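You operate a simulated robot arm through the tools that you are given. There is no shell and no other tool. Be economical: measure what you need, move in short steps, check, and stop when the job is done.

You run a simulated robot arm. Do the job below in one go: nothing can be reset, and whatever is moved stays where it is left.

TASK
Bend the strip with red tape to 90 degrees.
Fine: set the stop pin, clamp the strip while bending, stand it in the grey tray; lever back, clamp free.

The check looks at the end state, three seconds after you hand in, the way a careful person would. Anything else that was tipped, shoved, dropped, spilled or broken makes it a failure.

THE ROBOT
A 7-joint arm with a two-finger parallel gripper, fixed in place. Base frame: the origin is at the foot of the arm, x ahead of it, y to its left, z up; the work surface is at about z = 850. Lengths are in mm, angles in degrees, forces in N, time in s.
With the tool pointing down near the work surface it reaches from about 240 to 680 mm from the base axis. Its first joint turns from -66.0 to 66.0 degrees. Payload 2.4 kg.
The TCP is the grasp point between the finger pads, 30 mm short of the fingertips. In the tool frame z runs along the fingers and y along their closing line. The gripper opens to 94 mm. The fingers are 28 mm wide and 10 mm thick; the gripper's body (50 by 96 mm) begins 55 mm behind the TCP.
Orientation is that of the tool frame in the base frame, as a unit quaternion [w, x, y, z]. With the fingers straight down and closing along the base's y, the tool's x points along the base's -x, its y along +y and its z along -z.

THE INTERFACE
- The arm moves only by the tool play_rows. Its argument "plan" is one flat list of numbers, 7 for each row, row after row: the opening, from 0 (shut) to 1 (fully open), then the shift along the tool's x, y, z in mm, then the turn, a rotation vector about the tool's x, y, z in degrees. In form: [grip, x, y, z, ax, ay, az, grip, x, y, z, ax, ay, az, ...]. A call has 1 to 8 rows; each row shifts and turns the commanded pose from where the row before left it, along the tool's axes as they then stand. Rows are played at 5 a second. More than 50 mm and 8.6 degrees between two rows, or a gripper value outside its range, and nothing of the call is played. Where a pose cannot be reached the arm comes as near as it can. A force on the tool above 80 N (or 10 N above the force at the start of the call, whichever is more), or a blocked arm, ends the call early, and 0.2 s more pass. Each finger travels about 153 mm/s and halts on what it meets, pressing with about 34 N; the grip force reading is that of the motor and also rises with nothing between the fingers. The clock runs only during rows and for 0.2 s after the last one: add rows that do not move to give the fingers time. The reply holds the time, the measured pose of the TCP, the force on the tool along the base axes, the opening and the grip force, in the units named above and with some noise.
- Cameras (640 x 400 px; columns grow to the right, rows downward): "scene" is fixed at [42, 469.7, 1472.8]; the picture's right is [-0.71, -0.71, 0.00], its down [-0.32, 0.32, -0.89] and it looks along [0.63, -0.63, -0.46] (base axes); focal length 357 px, centre (320, 200). "wrist" rides on the gripper at [-37, 0, -58] in the tool frame; the picture's right is [0.00, -1.00, 0.00], its down [0.97, 0.00, -0.24] and it looks along [0.24, 0.00, 0.97] (tool axes); focal length 218 px, centre (320, 200). There is no depth. A picture from a camera that has moved, and an enlarged one, comes with that camera's place and axes in the base frame and with its lens. The place of the scene camera against the robot may be out by one fixed shift of up to 25 mm in any direction.
- snapshot(camera): a new picture of that camera. The clock stands still meanwhile.
- inspect(camera, box): a new picture of the part [left, top, right, bottom] of that camera's present view, enlarged. The clock stands still meanwhile.
- finish_job(): hands the job in; it is judged then, once.

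Go step by step. Nothing tells you positions but the pictures and the camera data: compare them with the known pose of the tool, close in by small moves and look again before you grip or let go. The budget is 120 turns and 84 pictures, counting those below and the enlarged ones. Unless the task says otherwise, let go and move clear before handing in, and close with one line.

The tools are called after "Emit:" as name(argument=value, ...) on one line, values as JSON. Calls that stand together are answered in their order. play_rows: Moves the arm, as the interface text tells. Its arguments: {"type":"object","properties":{"plan":{"type":"array","items":{"type":"number"}}},"required":["plan"]} The other tools are called the same way: snapshot (camera) takes a picture; inspect (camera, box) takes an enlarged picture of a part of a camera's view; finish_job () hands the job in.

At the start:

```text
t: 0.0
tcp_pos: [433.7, 148.0, 1252.6]
tcp_rot: [-0.001, 0.0, 1.0, 0.001]
wrist_force: [-0.7, -0.7, -0.7]
opening: 94.3
gripper_force: 0.1
```

scene: 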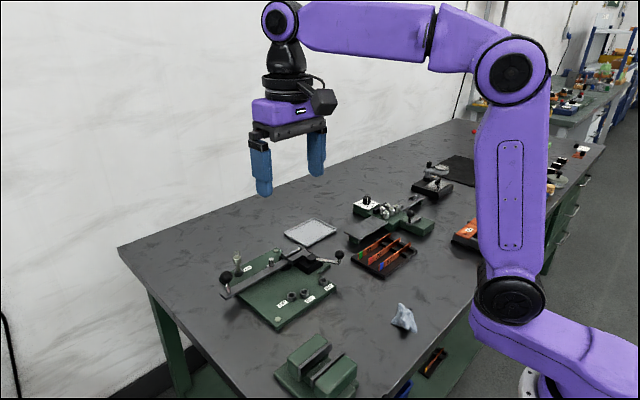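
wrist: 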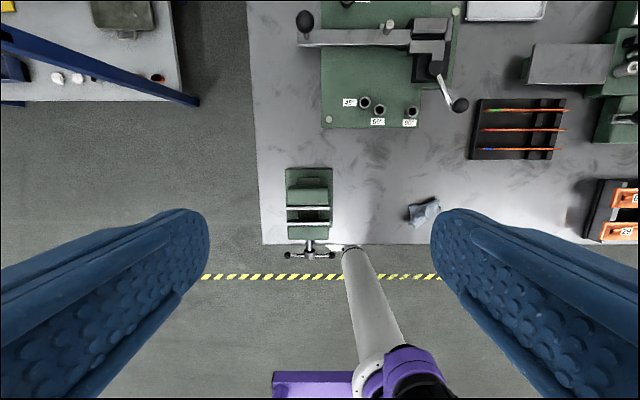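

I see a bending fixture (green plate with a lever, pin holes labelled with angles, and a clamp), a rack with three strips and a grey tray. I'll look closer before moving.

Emit:
inspect(camera="wrist", box=[260, 0, 500, 150])

Emit:
inspect(camera="scene", box=[210, 210, 370, 310])

Emit:
inspect(camera="scene", box=[320, 150, 480, 290])

```text
2.67 times, centred on (380, 75) of wrist
camera zoom: at [471.0, 147.0, 1310.5], right [0.0, -1.0, 0.0], down [-0.97, 0.0, 0.24], along [-0.24, 0.0, -0.97], focal length 582 px, centre (160, 533)
```

zoom: 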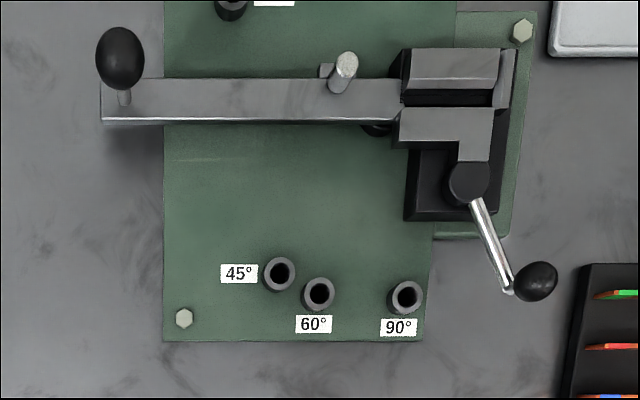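

```text
4.00 times, centred on (290, 260) of scene
camera zoom: at [42.0, 469.7, 1472.8], right [-0.71, -0.71, 0.0], down [-0.32, 0.32, -0.89], along [0.63, -0.63, -0.46], focal length 1429 px, centre (440, -40)
```

zoom: 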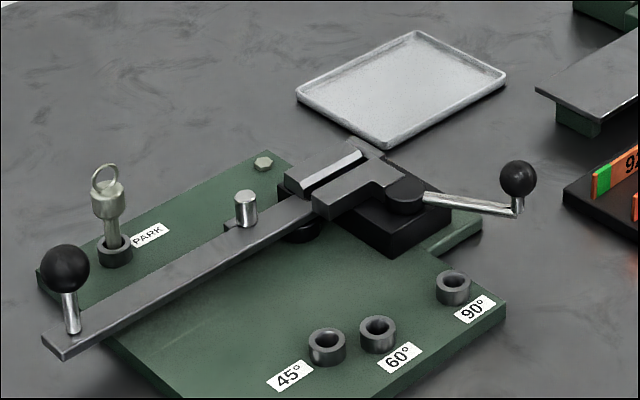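

```text
2.86 times, centred on (400, 220) of scene
camera zoom: at [42.0, 469.7, 1472.8], right [-0.71, -0.71, 0.0], down [-0.32, 0.32, -0.89], along [0.63, -0.63, -0.46], focal length 1020 px, centre (91, 143)
```

zoom: 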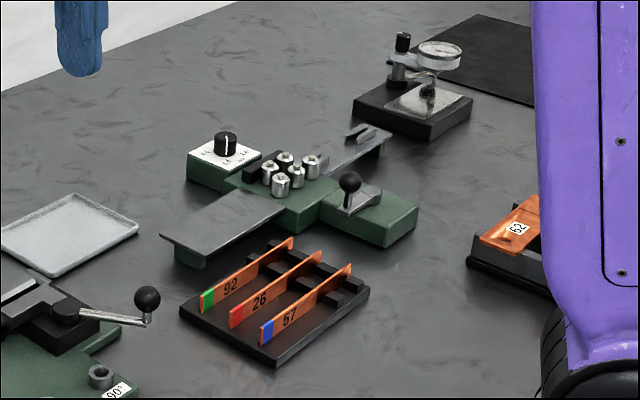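

The red-taped strip is number 26, in the middle of the rack. I'll move over the bender for a closer overhead look.

Emit:
play_rows(plan=[1, -25, -20, 20, 0, 0, 0, 1, -25, -20, 20, 0, 0, 0, 1, -25, -20, 20, 0, 0, 0, 1, -25, -20, 20, 0, 0, 0, 1, -25, -20, 20, 0, 0, 0, 1, 0, 0, 0, 0, 0, 0])

Emit:
snapshot(camera="wrist")

```text
t: 1.4
tcp_pos: [558.9, 48.2, 1151.9]
tcp_rot: [0.0, 0.0, 1.0, -0.001]
wrist_force: [0.9, 0.0, 0.2]
opening: 93.9
gripper_force: 0.0
```

```text
78 pictures are left
camera wrist: at [597.9, 46.3, 1210.3], right [0.0, -1.0, 0.0], down [-0.97, 0.0, 0.24], along [-0.24, 0.0, -0.97], focal length 218 px, centre (320, 200)
```

wrist: 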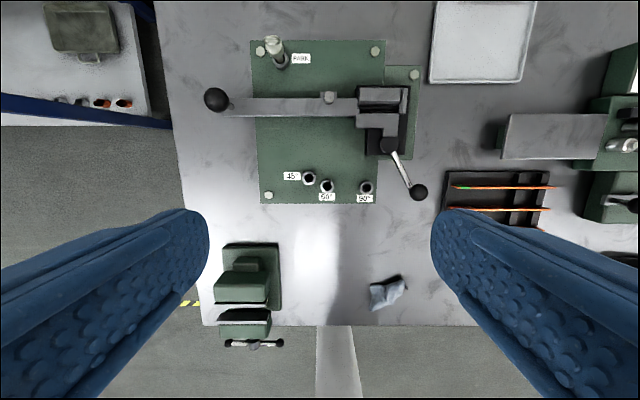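

Emit:
inspect(camera="wrist", box=[200, 20, 440, 210])

Emit:
inspect(camera="wrist", box=[400, 0, 600, 250])

Emit:
inspect(camera="wrist", box=[340, 70, 440, 150])

Emit:
inspect(camera="scene", box=[270, 240, 350, 290])

```text
2.11 times, centred on (320, 115) of wrist
camera zoom: at [597.9, 46.3, 1210.3], right [0.0, -1.0, 0.0], down [-0.97, 0.0, 0.24], along [-0.24, 0.0, -0.97], focal length 460 px, centre (320, 379)
```

zoom: 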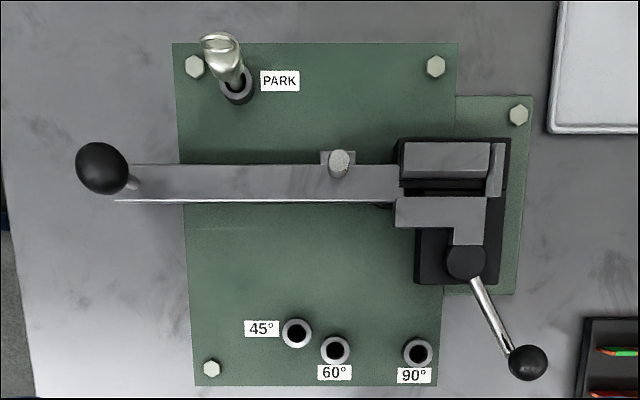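

```text
1.60 times, centred on (500, 125) of wrist
camera zoom: at [597.9, 46.3, 1210.3], right [0.0, -1.0, 0.0], down [-0.97, 0.0, 0.24], along [-0.24, 0.0, -0.97], focal length 349 px, centre (32, 320)
```

zoom: 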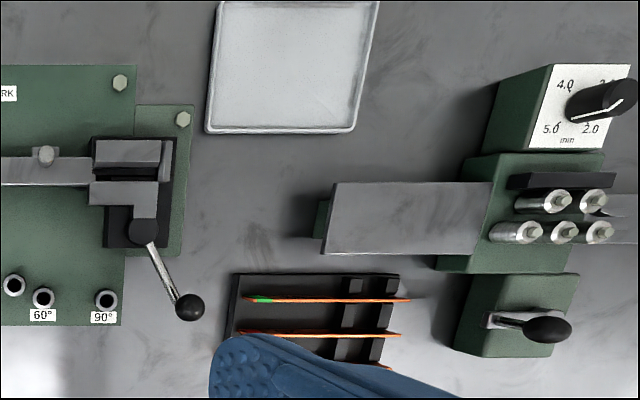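

```text
5.00 times, centred on (390, 110) of wrist
camera zoom: at [597.9, 46.3, 1210.3], right [0.0, -1.0, 0.0], down [-0.97, 0.0, 0.24], along [-0.24, 0.0, -0.97], focal length 1091 px, centre (-30, 650)
```

zoom: 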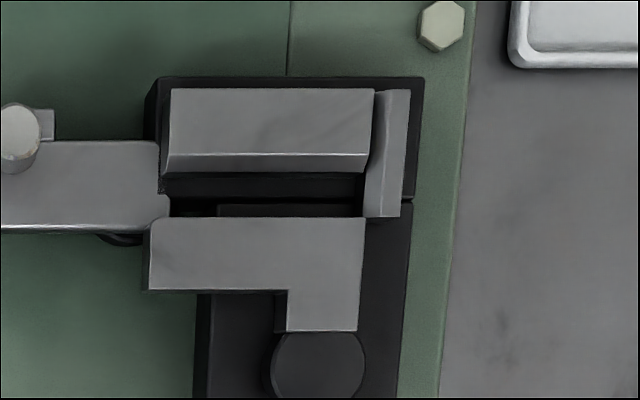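

```text
8.00 times, centred on (310, 265) of scene
camera zoom: at [42.0, 469.7, 1472.8], right [-0.71, -0.71, 0.0], down [-0.32, 0.32, -0.89], along [0.63, -0.63, -0.46], focal length 2857 px, centre (400, -320)
```

zoom: 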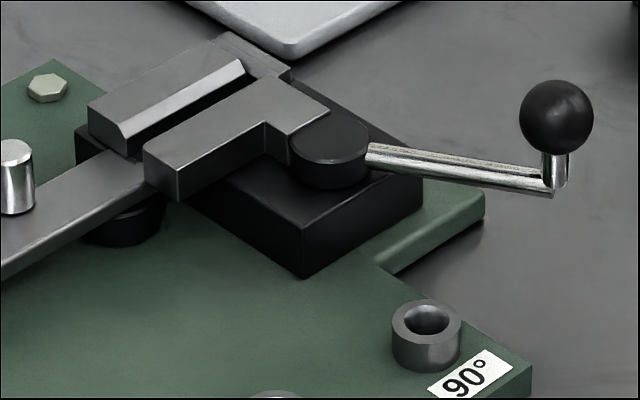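

The 90° bushing sits near (534, -27, 870) and the pin is parked near (713, 100). That is past the straight-down reach, so I'll tilt the tool outward and approach above the pin.

Emit:
play_rows(plan=[0.6, 0, 0, 0, 0, -8, 0, 0.6, 0, 0, 0, 0, -8, 0, 0.6, 0, 0, 0, 0, -8, 0, 0.6, -15, 13, 38, 0, 0, 0, 0.6, -15, 13, 38, 0, 0, 0, 0.6, -15, 13, 38, 0, 0, 0, 0.6, -15, 13, 38, 0, 0, 0, 0.6, 0, 0, 0, 0, 0, 0])

Emit:
snapshot(camera="wrist")

Emit:
snapshot(camera="scene")

```text
t: 3.2
tcp_pos: [675.6, 98.5, 1035.0]
tcp_rot: [0.208, 0.0, 0.978, 0.0]
wrist_force: [1.0, 0.3, 0.6]
opening: 56.4
gripper_force: 0.0
```

```text
73 pictures are left
camera wrist: at [686.2, 99.2, 1103.4], right [0.0, -1.0, 0.0], down [-0.98, 0.0, -0.18], along [0.18, 0.0, -0.98], focal length 218 px, centre (320, 200)
```

wrist: 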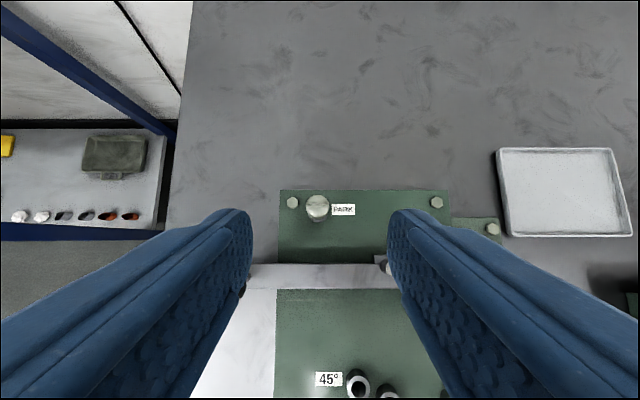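

```text
72 pictures are left
```

scene: 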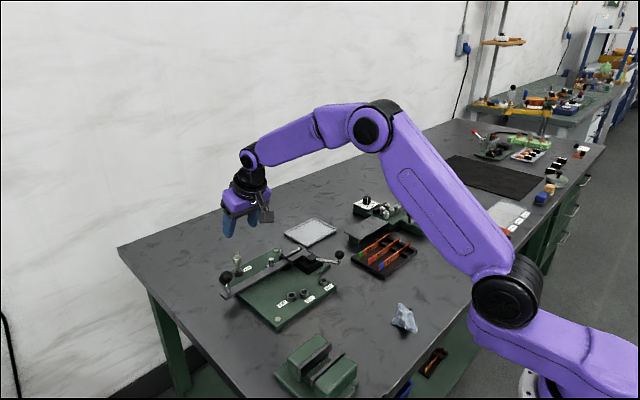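

The pin head comes out at about (714, 102). I'm descending partway and checking.

Emit:
play_rows(plan=[0.6, -1.5, 1, 28, 0, 0, 0, 0.6, -1.5, 1, 28, 0, 0, 0, 0.6, -1.5, 1, 28, 0, 0, 0, 0.6, 0, 0, 0, 0, 0, 0])

Emit:
inspect(camera="wrist", box=[220, 130, 420, 330])

Emit:
inspect(camera="scene", box=[200, 200, 300, 300])

```text
t: 4.2
tcp_pos: [714.8, 101.9, 961.3]
tcp_rot: [0.207, 0.0, 0.978, 0.0]
wrist_force: [-0.1, 0.4, -0.2]
opening: 56.2
gripper_force: 0.1
```

```text
2.00 times, centred on (320, 230) of wrist
camera zoom: at [725.6, 101.3, 1029.8], right [0.0, -1.0, 0.0], down [-0.98, 0.0, -0.18], along [0.18, 0.0, -0.98], focal length 436 px, centre (320, 140)
```

zoom: 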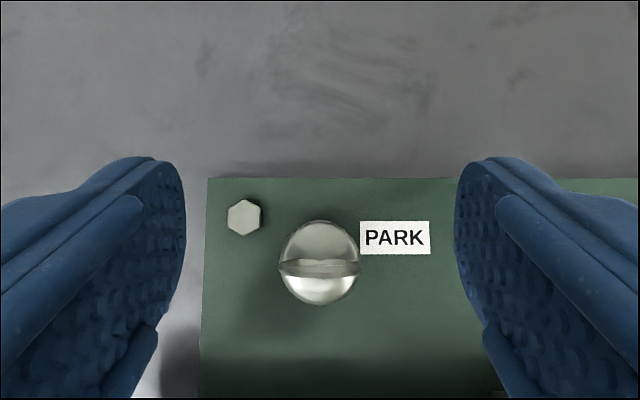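

```text
4.00 times, centred on (250, 250) of scene
camera zoom: at [42.0, 469.7, 1472.8], right [-0.71, -0.71, 0.0], down [-0.32, 0.32, -0.89], along [0.63, -0.63, -0.46], focal length 1429 px, centre (600, 0)
```

zoom: 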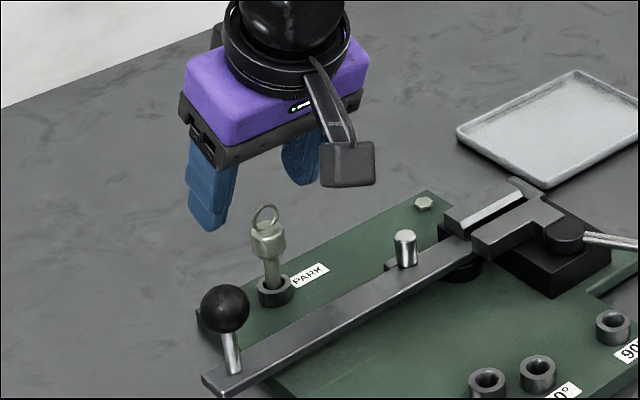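

The pin is centred between the fingers. I'm going down to the head and closing.

Emit:
play_rows(plan=[0.6, 7.2, -0.5, 15.8, 0, 0, 0, 0.6, 7.2, 0, 15.8, 0, 0, 0, 0.6, 7.2, 0, 15.7, 0, 0, 0, 0.6, 0, 0, 0, 0, 0, 0])

Emit:
inspect(camera="scene", box=[200, 200, 300, 300])

```text
t: 5.2
tcp_pos: [712.3, 102.4, 911.6]
tcp_rot: [0.208, 0.001, 0.978, -0.001]
wrist_force: [0.0, 0.3, -0.3]
opening: 56.3
gripper_force: 0.0
```

```text
4.00 times, centred on (250, 250) of scene
camera zoom: at [42.0, 469.7, 1472.8], right [-0.71, -0.71, 0.0], down [-0.32, 0.32, -0.89], along [0.63, -0.63, -0.46], focal length 1429 px, centre (600, 0)
```

zoom: 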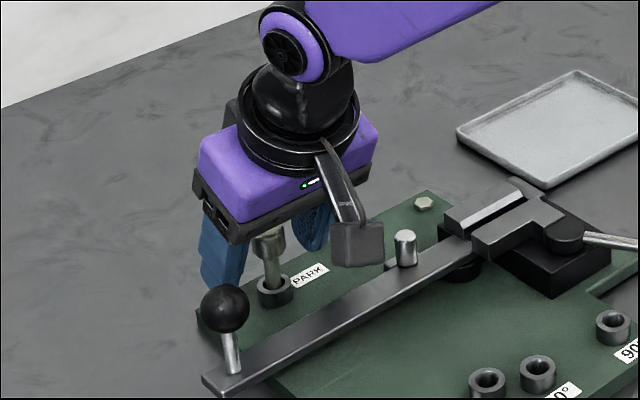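

The fingers straddle the head, so I'm closing on it.

Emit:
play_rows(plan=[0.3, 0, 0, 0, 0, 0, 0, 0.15, 0, 0, 0, 0, 0, 0, 0.1, 0, 0, 0, 0, 0, 0, 0.1, 0, 0, 0, 0, 0, 0])

```text
t: 6.2
tcp_pos: [712.7, 101.0, 910.3]
tcp_rot: [0.208, 0.001, 0.978, 0.0]
wrist_force: [-0.1, -0.6, -0.1]
opening: 23.3
gripper_force: 33.5
```

Emit:
play_rows(plan=[0.1, -4.1, 0, -9.1, 0, 0, 0, 0.1, -4.1, 0, -9.1, 0, 0, 0, 0.1, -8.1, 0, -18.3, 0, 0, 0, 0.1, -8.1, 0, -18.3, 0, 0, 0, 0.1, -8.1, 0, -18.3, 0, 0, 0, 0.1, 0, 0, 0, 0, 0, 0])

Emit:
inspect(camera="scene", box=[190, 180, 310, 300])

Emit:
snapshot(camera="wrist")

```text
t: 7.6
tcp_pos: [711.3, 101.2, 991.5]
tcp_rot: [0.208, 0.0, 0.978, 0.0]
wrist_force: [0.4, -0.3, -1.0]
opening: 23.2
gripper_force: 34.0
```

```text
3.33 times, centred on (250, 240) of scene
camera zoom: at [42.0, 469.7, 1472.8], right [-0.71, -0.71, 0.0], down [-0.32, 0.32, -0.89], along [0.63, -0.63, -0.46], focal length 1191 px, centre (553, 67)
```

zoom: 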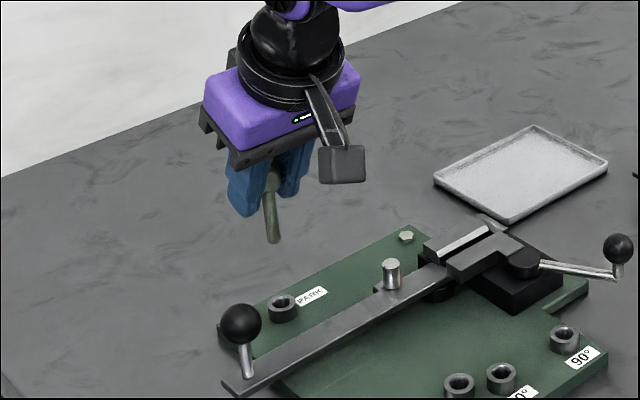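

```text
67 pictures are left
camera wrist: at [723.6, 100.4, 1059.4], right [0.0, -1.0, 0.0], down [-0.98, 0.0, -0.18], along [0.18, 0.0, -0.98], focal length 218 px, centre (320, 200)
```

wrist: 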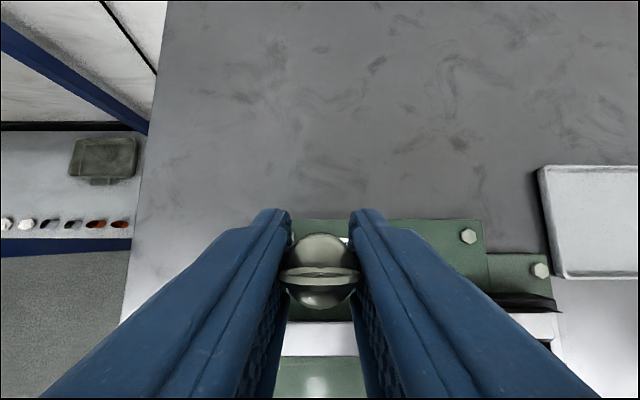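

The pin is held upright and out of its park bushing. I'm lifting higher and travelling toward the 90° bushing, stopping short in y to measure the hole.

Emit:
play_rows(plan=[0.1, -10.2, 0, -22.8, 0, 0, 0, 0.1, -10.1, 0, -22.9, 0, 0, 0, 0.1, 32.6, -14.5, -14.5, 0, 0, 0, 0.1, 32.6, -14.5, -14.5, 0, 0, 0, 0.1, 32.6, -14.5, -14.5, 0, 0, 0, 0.1, 32.6, -14.5, -14.5, 0, 0, 0, 0.1, 32.6, -14.5, -14.5, 0, 0, 0, 0.1, 0, 0, 0, 0, 0, 0])

Emit:
snapshot(camera="wrist")

```text
t: 9.4
tcp_pos: [532.8, 29.1, 1041.2]
tcp_rot: [0.208, 0.0, 0.978, 0.0]
wrist_force: [-0.4, -0.3, -0.4]
opening: 23.0
gripper_force: 34.1
```

```text
66 pictures are left
camera wrist: at [543.8, 29.0, 1108.1], right [0.0, -1.0, 0.0], down [-0.98, 0.0, -0.18], along [0.18, 0.0, -0.98], focal length 218 px, centre (320, 200)
```

wrist: 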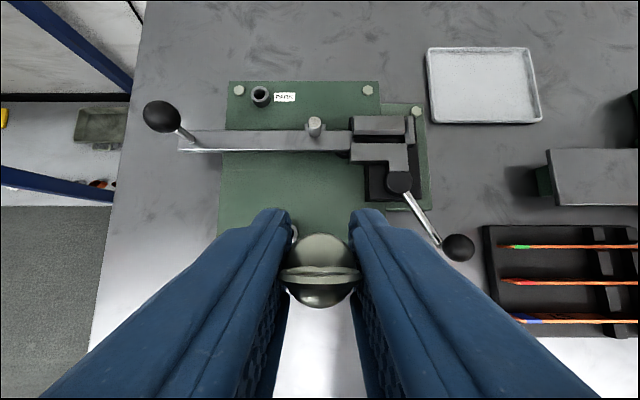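

Emit:
play_rows(plan=[0.1, 27, -27.5, -12, 0, 0, 0, 0.1, 27, -27.5, -12, 0, 0, 0, 0.1, 0, 0, 0, 0, 0, 0])

Emit:
inspect(camera="wrist", box=[220, 70, 420, 270])

```text
t: 10.2
tcp_pos: [472.7, -24.2, 1041.5]
tcp_rot: [0.208, 0.0, 0.978, 0.0]
wrist_force: [-0.2, 0.1, -0.5]
opening: 22.9
gripper_force: 33.6
```

```text
2.00 times, centred on (320, 170) of wrist
camera zoom: at [483.7, -25.4, 1108.8], right [0.0, -1.0, 0.0], down [-0.98, 0.0, -0.18], along [0.18, 0.0, -0.98], focal length 436 px, centre (320, 260)
```

zoom: 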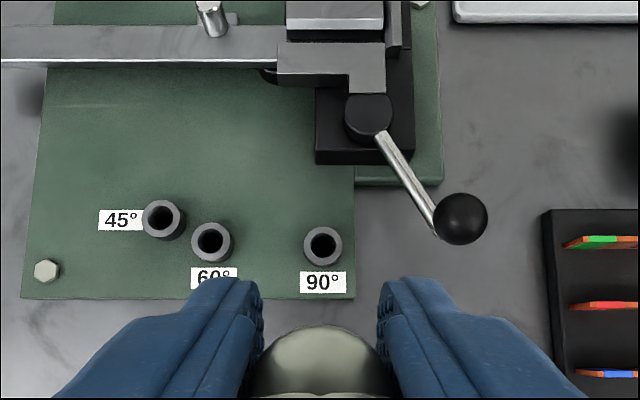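

The hole is in line with the pin in y and about 62 mm ahead. I'm moving over it and lowering until the pin tip is just above the bushing.

Emit:
play_rows(plan=[0.1, -28, 0, 12.5, 0, 0, 0, 0.1, -28, 0, 12.5, 0, 0, 0, 0.1, 12.2, 0, 27.4, 0, 0, 0, 0.1, 12.2, 0, 27.4, 0, 0, 0, 0.1, 12.2, 0, 27.4, 0, 0, 0, 0.1, 0, 0, 0, 0, 0, 0])

Emit:
inspect(camera="scene", box=[270, 230, 370, 310])

Emit:
inspect(camera="wrist", box=[220, 150, 420, 350])

```text
t: 11.6
tcp_pos: [536.5, -24.8, 950.9]
tcp_rot: [0.208, 0.0, 0.978, 0.0]
wrist_force: [-0.2, -0.4, 0.5]
opening: 23.2
gripper_force: 33.6
```

```text
5.00 times, centred on (320, 270) of scene
camera zoom: at [42.0, 469.7, 1472.8], right [-0.71, -0.71, 0.0], down [-0.32, 0.32, -0.89], along [0.63, -0.63, -0.46], focal length 1786 px, centre (320, -150)
```

zoom: 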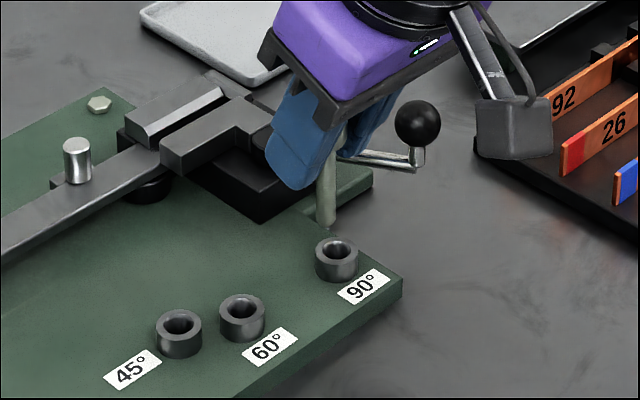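

```text
2.00 times, centred on (320, 250) of wrist
camera zoom: at [547.3, -24.6, 1018.7], right [0.0, -1.0, 0.0], down [-0.98, 0.0, -0.18], along [0.18, 0.0, -0.98], focal length 436 px, centre (320, 100)
```

zoom: 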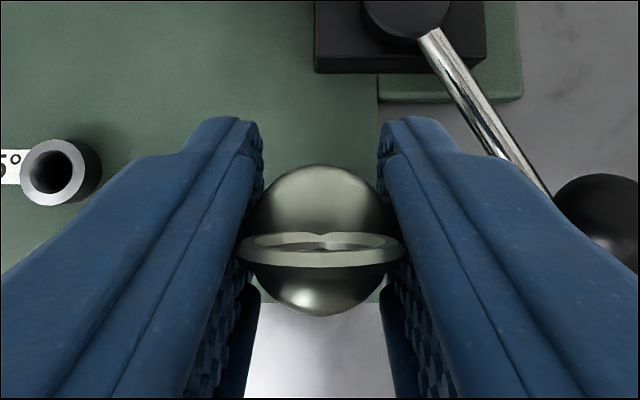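

The pin tip looks offset from the hole and the shaft may be leaning, so I'm zooming in.

Emit:
inspect(camera="scene", box=[315, 240, 355, 290])

```text
8.00 times, centred on (335, 265) of scene
camera zoom: at [42.0, 469.7, 1472.8], right [-0.71, -0.71, 0.0], down [-0.32, 0.32, -0.89], along [0.63, -0.63, -0.46], focal length 2857 px, centre (200, -320)
```

zoom: 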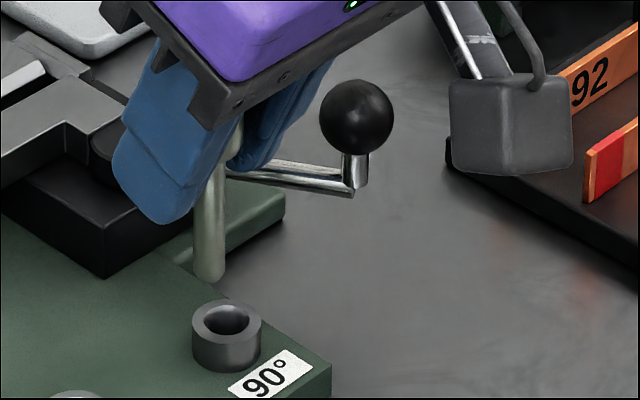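

The shaft leans about 4–5° with its tip toward +x, and it sits a few mm too far out. I'll correct the tilt and position, then check again.

Emit:
play_rows(plan=[0.1, 2.7, 0, -1.2, 0, 4.5, 0, 0.1, 0, 0, 0, 0, 0, 0])

Emit:
inspect(camera="scene", box=[315, 240, 355, 290])

```text
t: 12.2
tcp_pos: [533.3, -23.9, 950.4]
tcp_rot: [0.168, 0.0, 0.986, 0.0]
wrist_force: [-0.1, 0.5, -1.1]
opening: 23.1
gripper_force: 34.1
```

```text
8.00 times, centred on (335, 265) of scene
camera zoom: at [42.0, 469.7, 1472.8], right [-0.71, -0.71, 0.0], down [-0.32, 0.32, -0.89], along [0.63, -0.63, -0.46], focal length 2857 px, centre (200, -320)
```

zoom: 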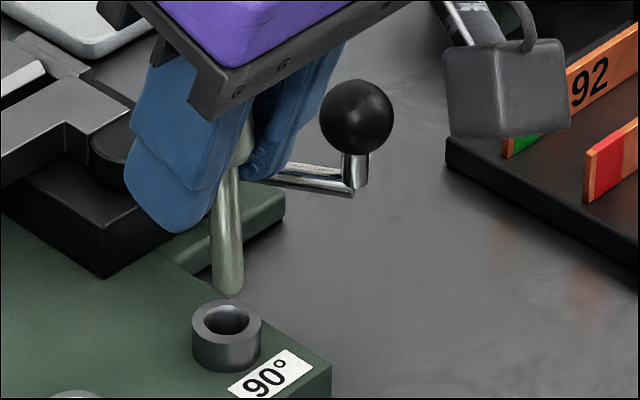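

The pin is now upright and laterally over the hole. I'm lowering in small steps.

Emit:
play_rows(plan=[0.1, -0.5, -0.7, 0.2, 0, 0, 0, 0.1, 2.6, 0, 7.6, 0, 0, 0, 0.1, 2.6, 0, 7.6, 0, 0, 0, 0.1, 0, 0, 0, 0, 0, 0])

Emit:
inspect(camera="scene", box=[315, 240, 355, 290])

```text
t: 13.2
tcp_pos: [533.9, -25.6, 934.7]
tcp_rot: [0.168, 0.001, 0.986, 0.0]
wrist_force: [-0.4, -0.6, 0.0]
opening: 23.3
gripper_force: 34.0
```

```text
8.00 times, centred on (335, 265) of scene
camera zoom: at [42.0, 469.7, 1472.8], right [-0.71, -0.71, 0.0], down [-0.32, 0.32, -0.89], along [0.63, -0.63, -0.46], focal length 2857 px, centre (200, -320)
```

zoom: 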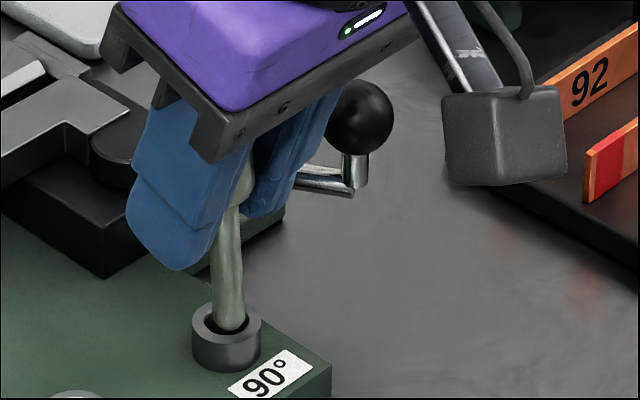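

The tip has entered the bushing without force, so I'm continuing down.

Emit:
play_rows(plan=[0.1, 2.0, 0, 5.7, 0, 0, 0, 0.1, 2.0, 0, 5.7, 0, 0, 0, 0.1, 2.0, 0, 5.7, 0, 0, 0, 0.1, 1.3, 0, 3.8, 0, 0, 0, 0.1, 0, 0, 0, 0, 0, 0])

Emit:
inspect(camera="scene", box=[315, 240, 355, 290])

```text
t: 14.4
tcp_pos: [534.6, -27.3, 914.1]
tcp_rot: [0.169, 0.0, 0.986, 0.0]
wrist_force: [2.2, -0.4, -0.5]
opening: 23.0
gripper_force: 33.8
```

```text
8.00 times, centred on (335, 265) of scene
camera zoom: at [42.0, 469.7, 1472.8], right [-0.71, -0.71, 0.0], down [-0.32, 0.32, -0.89], along [0.63, -0.63, -0.46], focal length 2857 px, centre (200, -320)
```

zoom: 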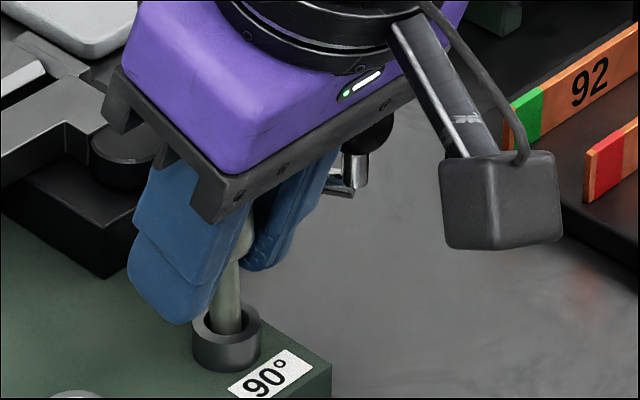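

Emit:
play_rows(plan=[0.1, 1.0, 0, 2.8, 0, 0, 0, 0.1, 0, 0, 0, 0, 0, 0, 0.3, 0, 0, 0, 0, 0, 0, 0.42, 0, 0, 0, 0, 0, 0, 0.42, 0, 0, 0, 0, 0, 0])

Emit:
play_rows(plan=[0.42, -6.6, 0, -18.9, 0, 0, 0, 0.42, -6.6, 0, -18.9, 0, 0, 0, 0.42, -6.6, 0, -18.9, 0, 0, 0, 0.42, -6.6, 0, -18.9, 0, 0, 0, 0.42, -13, 0, -38, 0, 0, 0, 0.42, -13, 0, -38, 0, 0, 0, 0.42, 0, 0, 0, 0, 0, 0])

Emit:
inspect(camera="scene", box=[260, 220, 360, 300])

Emit:
snapshot(camera="wrist")

```text
t: 15.6
tcp_pos: [534.4, -26.2, 909.9]
tcp_rot: [0.17, 0.0, 0.985, 0.0]
wrist_force: [0.2, 0.0, 0.3]
opening: 39.6
gripper_force: 0.0
```

```text
t: 17.2
tcp_pos: [532.9, -24.8, 1069.5]
tcp_rot: [0.17, 0.0, 0.985, -0.001]
wrist_force: [1.2, -0.3, -0.2]
opening: 39.6
gripper_force: 0.0
```

```text
5.00 times, centred on (310, 260) of scene
camera zoom: at [42.0, 469.7, 1472.8], right [-0.71, -0.71, 0.0], down [-0.32, 0.32, -0.89], along [0.63, -0.63, -0.46], focal length 1786 px, centre (370, -100)
```

zoom: 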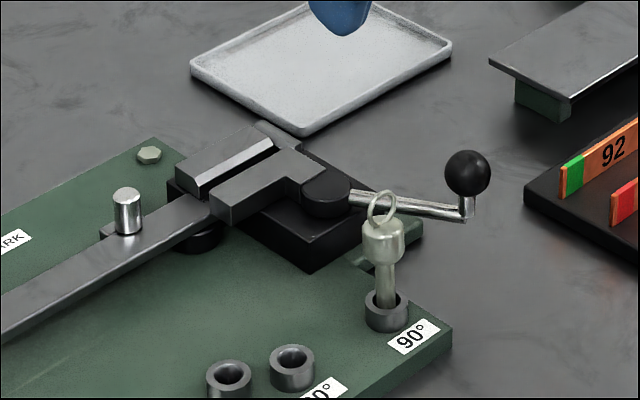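

```text
57 pictures are left
camera wrist: at [548.4, -25.5, 1137.4], right [0.0, -1.0, 0.0], down [-1.0, 0.0, -0.1], along [0.1, 0.0, -1.0], focal length 218 px, centre (320, 200)
```

wrist: 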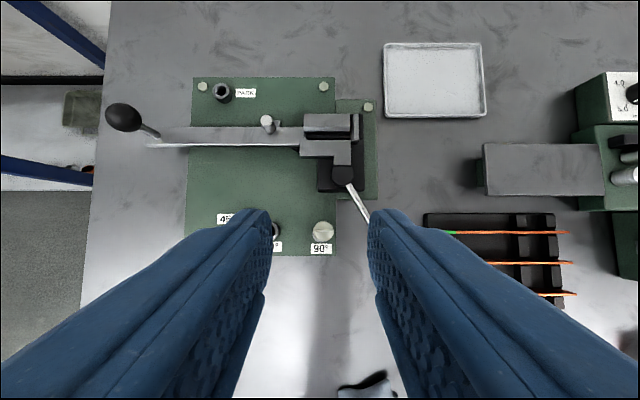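

The pin is seated at 90°. Next I'll return the tool to vertical, move over the rack and turn the gripper 90° so it closes across the strip.

Emit:
play_rows(plan=[0.42, 0, 0, 0, 0, 6.5, 0, 0.42, 0, 0, 0, 0, 6.5, 0, 0.42, 0, 0, 0, 0, 6.5, 0, 0.42, 10, -40, 0, 0, 0, 0, 0.42, 10, -40, 0, 0, 0, 0, 0.42, 10, -40, 0, 0, 0, 0, 0.42, 0, -40, 0, 0, 0, 0, 0.42, 0, 0, 0, 0, 0, 8])

Emit:
play_rows(plan=[0.42, 0, 0, 0, 0, 0, 8.2, 0.42, 0, 0, 0, 0, 0, 8.2, 0.42, 0, 0, 0, 0, 0, 8.2, 0.42, 0, 0, 0, 0, 0, 8.2, 0.42, 0, 0, 0, 0, 0, 8.2, 0.42, 0, 0, 0, 0, 0, 8.2, 0.42, 0, 0, 0, 0, 0, 8.2, 0.42, 0, 0, 0, 0, 0, 8.2])

Emit:
play_rows(plan=[0.42, 0, 0, 0, 0, 0, 8.2, 0.42, 0, 0, 0, 0, 0, 8.2, 0.42, 0, 0, 0, 0, 0, 0])

Emit:
snapshot(camera="wrist")

```text
t: 19.0
tcp_pos: [503.9, -188.7, 1070.0]
tcp_rot: [0.0, 0.069, 0.998, 0.0]
wrist_force: [0.1, 0.2, 0.2]
opening: 39.4
gripper_force: 0.1
```

```text
t: 20.8
tcp_pos: [503.6, -185.9, 1070.8]
tcp_rot: [0.0, 0.6, 0.8, 0.0]
wrist_force: [0.9, 0.0, -1.0]
opening: 39.5
gripper_force: 0.0
```

```text
t: 21.6
tcp_pos: [503.6, -186.8, 1070.2]
tcp_rot: [0.0, 0.707, 0.707, 0.0]
wrist_force: [-0.4, 0.2, 0.7]
opening: 39.4
gripper_force: 0.1
```

```text
56 pictures are left
camera wrist: at [504.0, -223.9, 1128.1], right [-1.0, 0.0, 0.0], down [0.0, 0.97, 0.24], along [0.0, 0.24, -0.97], focal length 218 px, centre (320, 200)
```

wrist: 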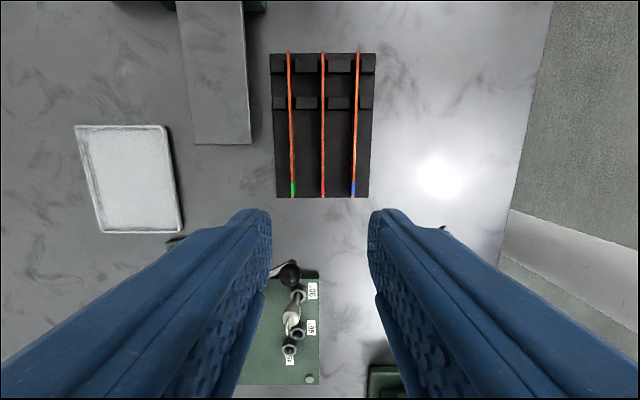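

The three strips are clear, with the red-taped one at x≈500 and its taped end near y≈-165. I'm descending for a refined view.

Emit:
play_rows(plan=[0.25, -4.5, -1.7, 40, 0, 0, 0, 0.25, -4.5, -1.8, 40, 0, 0, 0, 0.25, 0, 0, 30, 0, 0, 0, 0.25, 0, 0, 0, 0, 0, 0])

Emit:
snapshot(camera="wrist")

Emit:
inspect(camera="scene", box=[330, 200, 430, 280])

```text
t: 22.6
tcp_pos: [498.9, -193.8, 959.2]
tcp_rot: [0.0, 0.707, 0.707, 0.0]
wrist_force: [-0.3, -0.2, -0.4]
opening: 23.5
gripper_force: 0.1
```

```text
55 pictures are left
camera wrist: at [499.5, -232.7, 1017.7], right [-1.0, 0.0, 0.0], down [0.0, 0.97, 0.24], along [0.0, 0.24, -0.97], focal length 218 px, centre (320, 200)
```

wrist: 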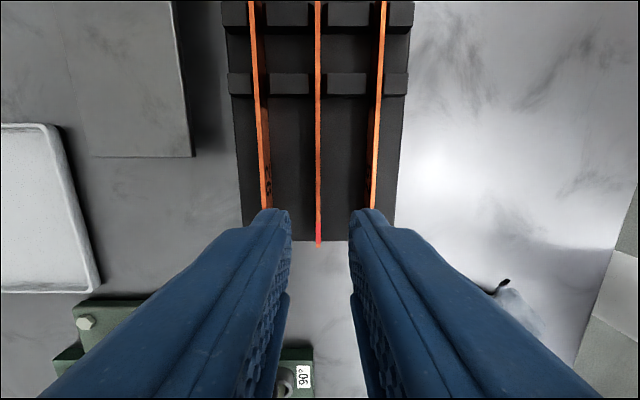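

```text
5.00 times, centred on (380, 240) of scene
camera zoom: at [42.0, 469.7, 1472.8], right [-0.71, -0.71, 0.0], down [-0.32, 0.32, -0.89], along [0.63, -0.63, -0.46], focal length 1786 px, centre (20, 0)
```

zoom: 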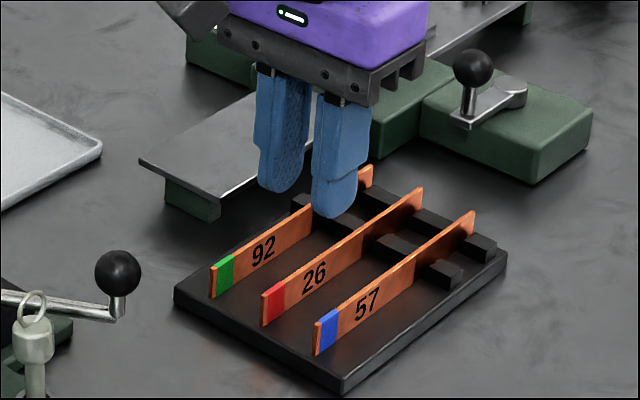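

The strip stands about 20 mm tall, with its top near z≈879 and its end near y≈-166. I'm going down to grip it about 31 mm from the taped end.

Emit:
play_rows(plan=[0.25, -1.5, 0.6, 20, 0, 0, 0, 0.25, -1.5, 0.6, 20, 0, 0, 0, 0.25, 0, 0, 10, 0, 0, 0, 0.25, 0, 0, 7, 0, 0, 0, 0.25, 0, 0, 0, 0, 0, 0])

Emit:
inspect(camera="scene", box=[340, 220, 420, 280])

Emit:
inspect(camera="wrist", box=[220, 150, 420, 350])

```text
t: 23.8
tcp_pos: [500.9, -196.0, 902.8]
tcp_rot: [0.0, 0.707, 0.707, 0.001]
wrist_force: [-0.5, -0.7, -0.1]
opening: 23.5
gripper_force: 0.2
```

```text
6.67 times, centred on (380, 250) of scene
camera zoom: at [42.0, 469.7, 1472.8], right [-0.71, -0.71, 0.0], down [-0.32, 0.32, -0.89], along [0.63, -0.63, -0.46], focal length 2381 px, centre (-80, -133)
```

zoom: 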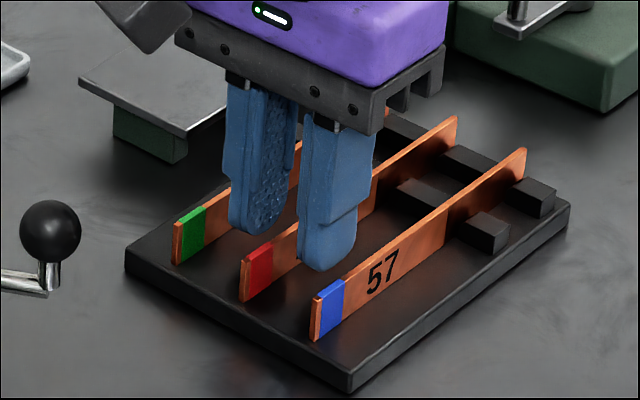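

```text
2.00 times, centred on (320, 250) of wrist
camera zoom: at [501.6, -235.0, 961.2], right [-1.0, 0.0, 0.0], down [0.0, 0.97, 0.24], along [0.0, 0.24, -0.97], focal length 436 px, centre (320, 100)
```

zoom: 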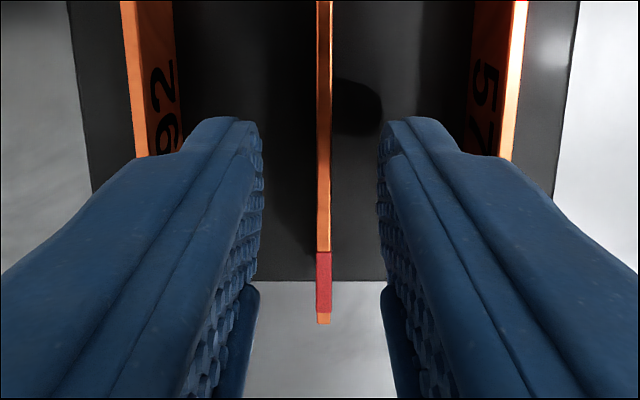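

The fingers straddle the strip with the tips about 6 mm above the rack floor. I'm closing and lifting a little.

Emit:
play_rows(plan=[0.25, 0, -0.6, 1, 0, 0, 0, 0.12, 0, 0, 0, 0, 0, 0, 0.03, 0, 0, 0, 0, 0, 0, 0, 0, 0, 0, 0, 0, 0, 0, 0, 0, 0, 0, 0, 0])

Emit:
play_rows(plan=[0, 0, 0, -10, 0, 0, 0, 0, 0, 0, -10, 0, 0, 0, 0, 0, 0, -10, 0, 0, 0, 0, 0, 0, -20, 0, 0, 0, 0, 0, 0, 0, 0, 0, 0])

Emit:
inspect(camera="scene", box=[330, 190, 430, 270])

Emit:
snapshot(camera="wrist")

```text
t: 25.0
tcp_pos: [500.3, -197.4, 903.1]
tcp_rot: [0.0, 0.707, 0.707, 0.001]
wrist_force: [0.8, -1.0, 0.5]
opening: 1.9
gripper_force: 33.5
```

```text
t: 26.2
tcp_pos: [499.1, -197.9, 952.8]
tcp_rot: [-0.001, 0.707, 0.707, -0.001]
wrist_force: [-0.2, 0.2, -1.1]
opening: 2.2
gripper_force: 33.9
```

```text
5.00 times, centred on (380, 230) of scene
camera zoom: at [42.0, 469.7, 1472.8], right [-0.71, -0.71, 0.0], down [-0.32, 0.32, -0.89], along [0.63, -0.63, -0.46], focal length 1786 px, centre (20, 50)
```

zoom: 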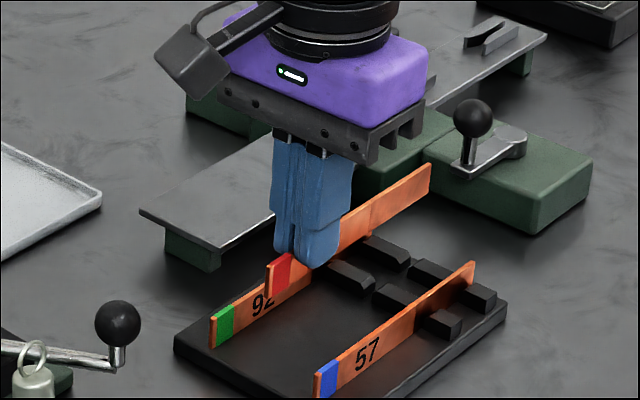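

```text
50 pictures are left
camera wrist: at [501.1, -235.2, 1011.0], right [-1.0, 0.0, 0.0], down [0.0, 0.97, 0.24], along [0.0, 0.24, -0.97], focal length 218 px, centre (320, 200)
```

wrist: 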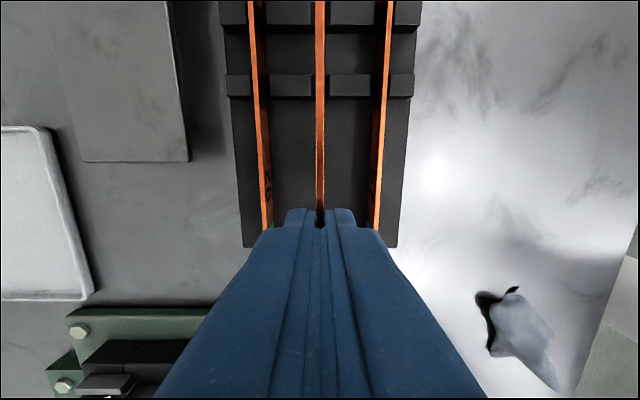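

The strip is held level. I'm lifting and carrying it over the bender, stopping well above it.

Emit:
play_rows(plan=[0, 0, 0, -35, 0, 0, 0, 0, 38, 21, -20, 0, 0, 0, 0, 38, 21, -10, 0, 0, 0, 0, 38, 21, 0, 0, 0, 0, 0, 38, 21, 0, 0, 0, 0, 0, 38, 21, 0, 0, 0, 0, 0, 38, 21, 0, 0, 0, 0, 0, 38, 21, 0, 0, 0, 0])

Emit:
snapshot(camera="wrist")

Emit:
inspect(camera="scene", box=[200, 180, 360, 300])

```text
t: 28.0
tcp_pos: [648.4, 64.9, 1018.2]
tcp_rot: [0.0, 0.708, 0.707, 0.0]
wrist_force: [-0.7, -0.5, -1.1]
opening: 2.3
gripper_force: 34.0
```

```text
49 pictures are left
camera wrist: at [649.2, 28.5, 1075.1], right [-1.0, 0.0, 0.0], down [0.0, 0.97, 0.24], along [0.0, 0.24, -0.97], focal length 218 px, centre (320, 200)
```

wrist: 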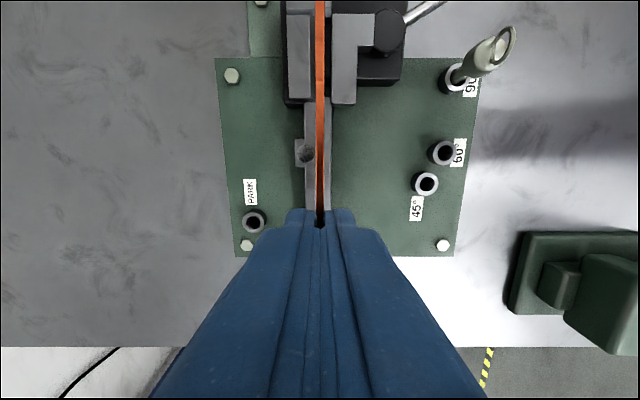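

```text
3.33 times, centred on (280, 240) of scene
camera zoom: at [42.0, 469.6, 1472.8], right [-0.71, -0.71, 0.0], down [-0.32, 0.32, -0.89], along [0.63, -0.63, -0.46], focal length 1191 px, centre (453, 67)
```

zoom: 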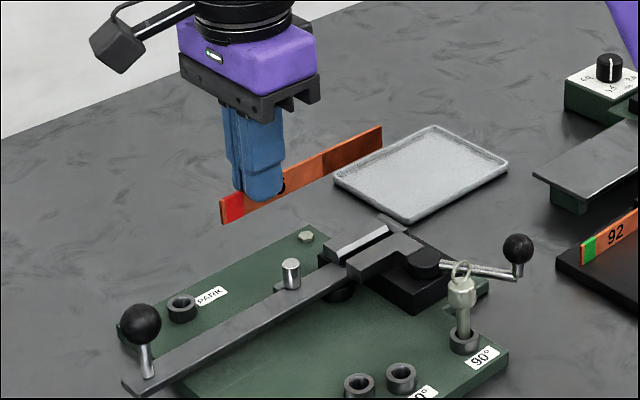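

Emit:
inspect(camera="wrist", box=[270, 0, 390, 220])

```text
1.82 times, centred on (330, 110) of wrist
camera zoom: at [649.2, 28.5, 1075.1], right [-1.0, 0.0, 0.0], down [0.0, 0.97, 0.24], along [0.0, 0.24, -0.97], focal length 397 px, centre (302, 364)
```

zoom: 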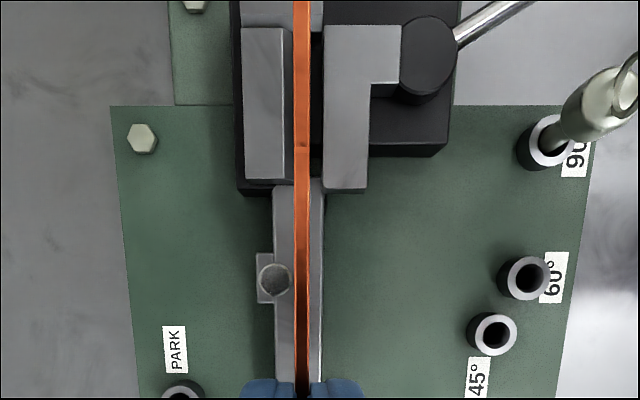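

The strip lines up with the slot, with a gap of about x 641–653. I'm lowering to just above the jaws and checking from both cameras.

Emit:
play_rows(plan=[0, 0, -0.8, 25, 0, 0, 0, 0, 0, 0, 25, 0, 0, 0, 0, 0, 0, 22, 0, 0, 0, 0, 0, 0, 0, 0, 0, 0])

Emit:
inspect(camera="wrist", box=[260, 0, 380, 220])

Emit:
inspect(camera="scene", box=[240, 220, 340, 290])

```text
t: 29.0
tcp_pos: [647.2, 66.7, 944.6]
tcp_rot: [0.0, 0.707, 0.707, -0.001]
wrist_force: [0.1, 0.8, -1.3]
opening: 2.0
gripper_force: 33.7
```

```text
1.82 times, centred on (320, 110) of wrist
camera zoom: at [647.0, 29.1, 1001.8], right [-1.0, 0.0, 0.0], down [0.0, 0.97, 0.24], along [0.0, 0.24, -0.97], focal length 397 px, centre (320, 364)
```

zoom: 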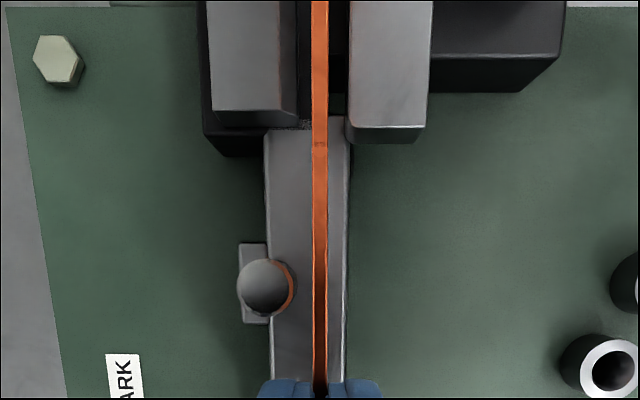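

```text
5.71 times, centred on (290, 255) of scene
camera zoom: at [42.0, 469.7, 1472.8], right [-0.71, -0.71, 0.0], down [-0.32, 0.32, -0.89], along [0.63, -0.63, -0.46], focal length 2041 px, centre (491, -114)
```

zoom: 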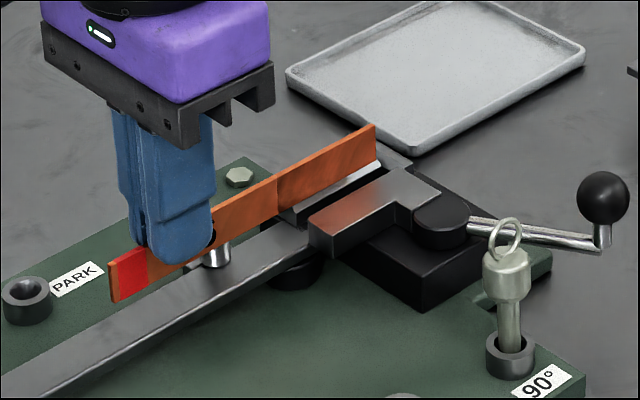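

The strip is centred in the gap. A scribed bend line shows on it, and it should land near the jaw edge once the strip end touches the stop. I'm lowering into the slot.

Emit:
play_rows(plan=[0, 0, 0, 8, 0, 0, 0, 0, 0, 0, 8, 0, 0, 0, 0, 0, 0, 6, 0, 0, 0, 0, 0, 0, 3, 0, 0, 0, 0, 0, 0, 0, 0, 0, 0])

Emit:
inspect(camera="scene", box=[240, 220, 340, 290])

```text
t: 30.2
tcp_pos: [646.2, 68.0, 922.3]
tcp_rot: [0.002, 0.707, 0.707, 0.002]
wrist_force: [-6.9, -0.7, 28.7]
opening: 2.3
gripper_force: 33.4
```

```text
5.71 times, centred on (290, 255) of scene
camera zoom: at [41.2, 469.6, 1472.9], right [-0.71, -0.71, 0.0], down [-0.32, 0.32, -0.89], along [0.63, -0.63, -0.46], focal length 2041 px, centre (491, -114)
```

zoom: 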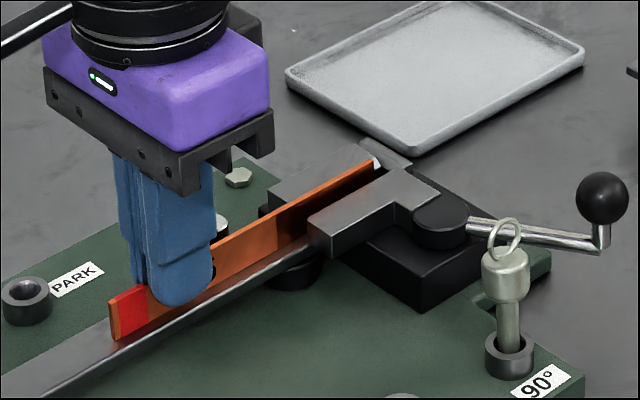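

I've made contact at z≈922 and the strip looks seated. I'm relieving the pressure, then sliding toward the stop in small steps.

Emit:
play_rows(plan=[0, 0, 0, -2.5, 0, 0, 0, 0, 0, 0, 0, 0, 0, 0])

Emit:
inspect(camera="wrist", box=[260, 0, 380, 220])

Emit:
inspect(camera="scene", box=[280, 230, 330, 270])

```text
t: 30.8
tcp_pos: [646.6, 68.0, 921.9]
tcp_rot: [0.0, 0.708, 0.707, 0.0]
wrist_force: [0.5, 0.2, 9.5]
opening: 2.0
gripper_force: 34.0
```

```text
1.82 times, centred on (320, 110) of wrist
camera zoom: at [646.6, 30.2, 980.0], right [-1.0, 0.0, 0.0], down [0.0, 0.97, 0.24], along [0.0, 0.24, -0.97], focal length 397 px, centre (320, 364)
```

zoom: 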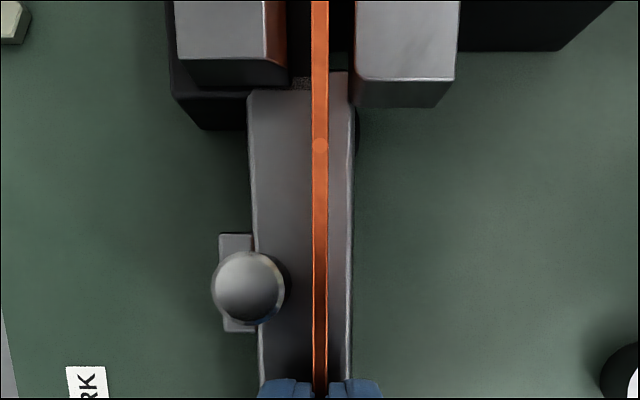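

```text
10.00 times, centred on (305, 250) of scene
camera zoom: at [41.8, 469.7, 1472.8], right [-0.71, -0.71, 0.0], down [-0.32, 0.32, -0.89], along [0.63, -0.63, -0.46], focal length 3572 px, centre (470, -300)
```

zoom: 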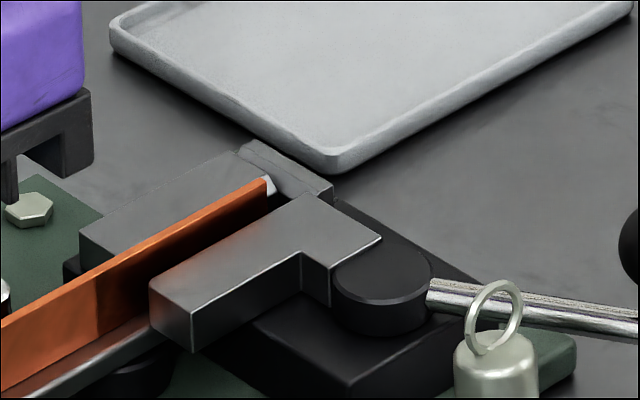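

Emit:
play_rows(plan=[0, 0, 0, -1, 0, 0, 0, 0, -2, 0, 0, 0, 0, 0, 0, -2, 0, 0, 0, 0, 0, 0, -1, 0, 0, 0, 0, 0, 0, 0, 0, 0, 0, 0, 0])

Emit:
play_rows(plan=[0, -1, 0, 0, 0, 0, 0, 0, 0, 0, 0, 0, 0, 0])

Emit:
play_rows(plan=[0, -1, 0, 0, 0, 0, 0, 0, 0, 0, 0, 0, 0, 0])

Emit:
inspect(camera="scene", box=[280, 230, 330, 270])

```text
t: 32.0
tcp_pos: [647.2, 63.7, 923.8]
tcp_rot: [0.0, 0.707, 0.707, 0.0]
wrist_force: [0.9, -0.1, -1.0]
opening: 1.9
gripper_force: 33.8
```

```text
t: 32.6
tcp_pos: [645.0, 61.7, 924.7]
tcp_rot: [0.0, 0.708, 0.707, 0.0]
wrist_force: [-0.2, -0.5, -0.8]
opening: 2.1
gripper_force: 34.4
```

```text
t: 33.2
tcp_pos: [646.6, 62.6, 924.6]
tcp_rot: [0.0, 0.708, 0.707, 0.0]
wrist_force: [0.8, -0.4, -1.2]
opening: 2.2
gripper_force: 33.5
```

```text
10.00 times, centred on (305, 250) of scene
camera zoom: at [42.0, 469.7, 1472.8], right [-0.71, -0.71, 0.0], down [-0.32, 0.32, -0.89], along [0.63, -0.63, -0.46], focal length 3572 px, centre (470, -300)
```

zoom: 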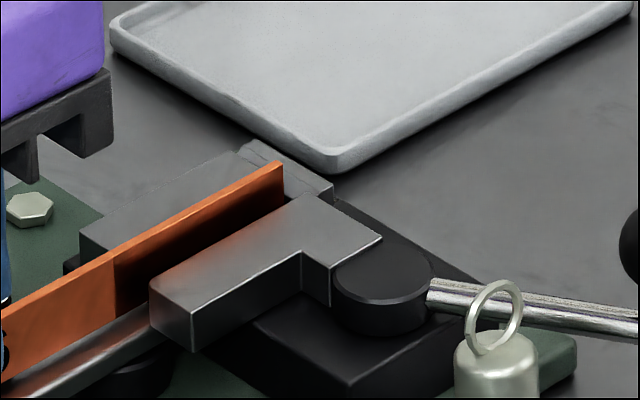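

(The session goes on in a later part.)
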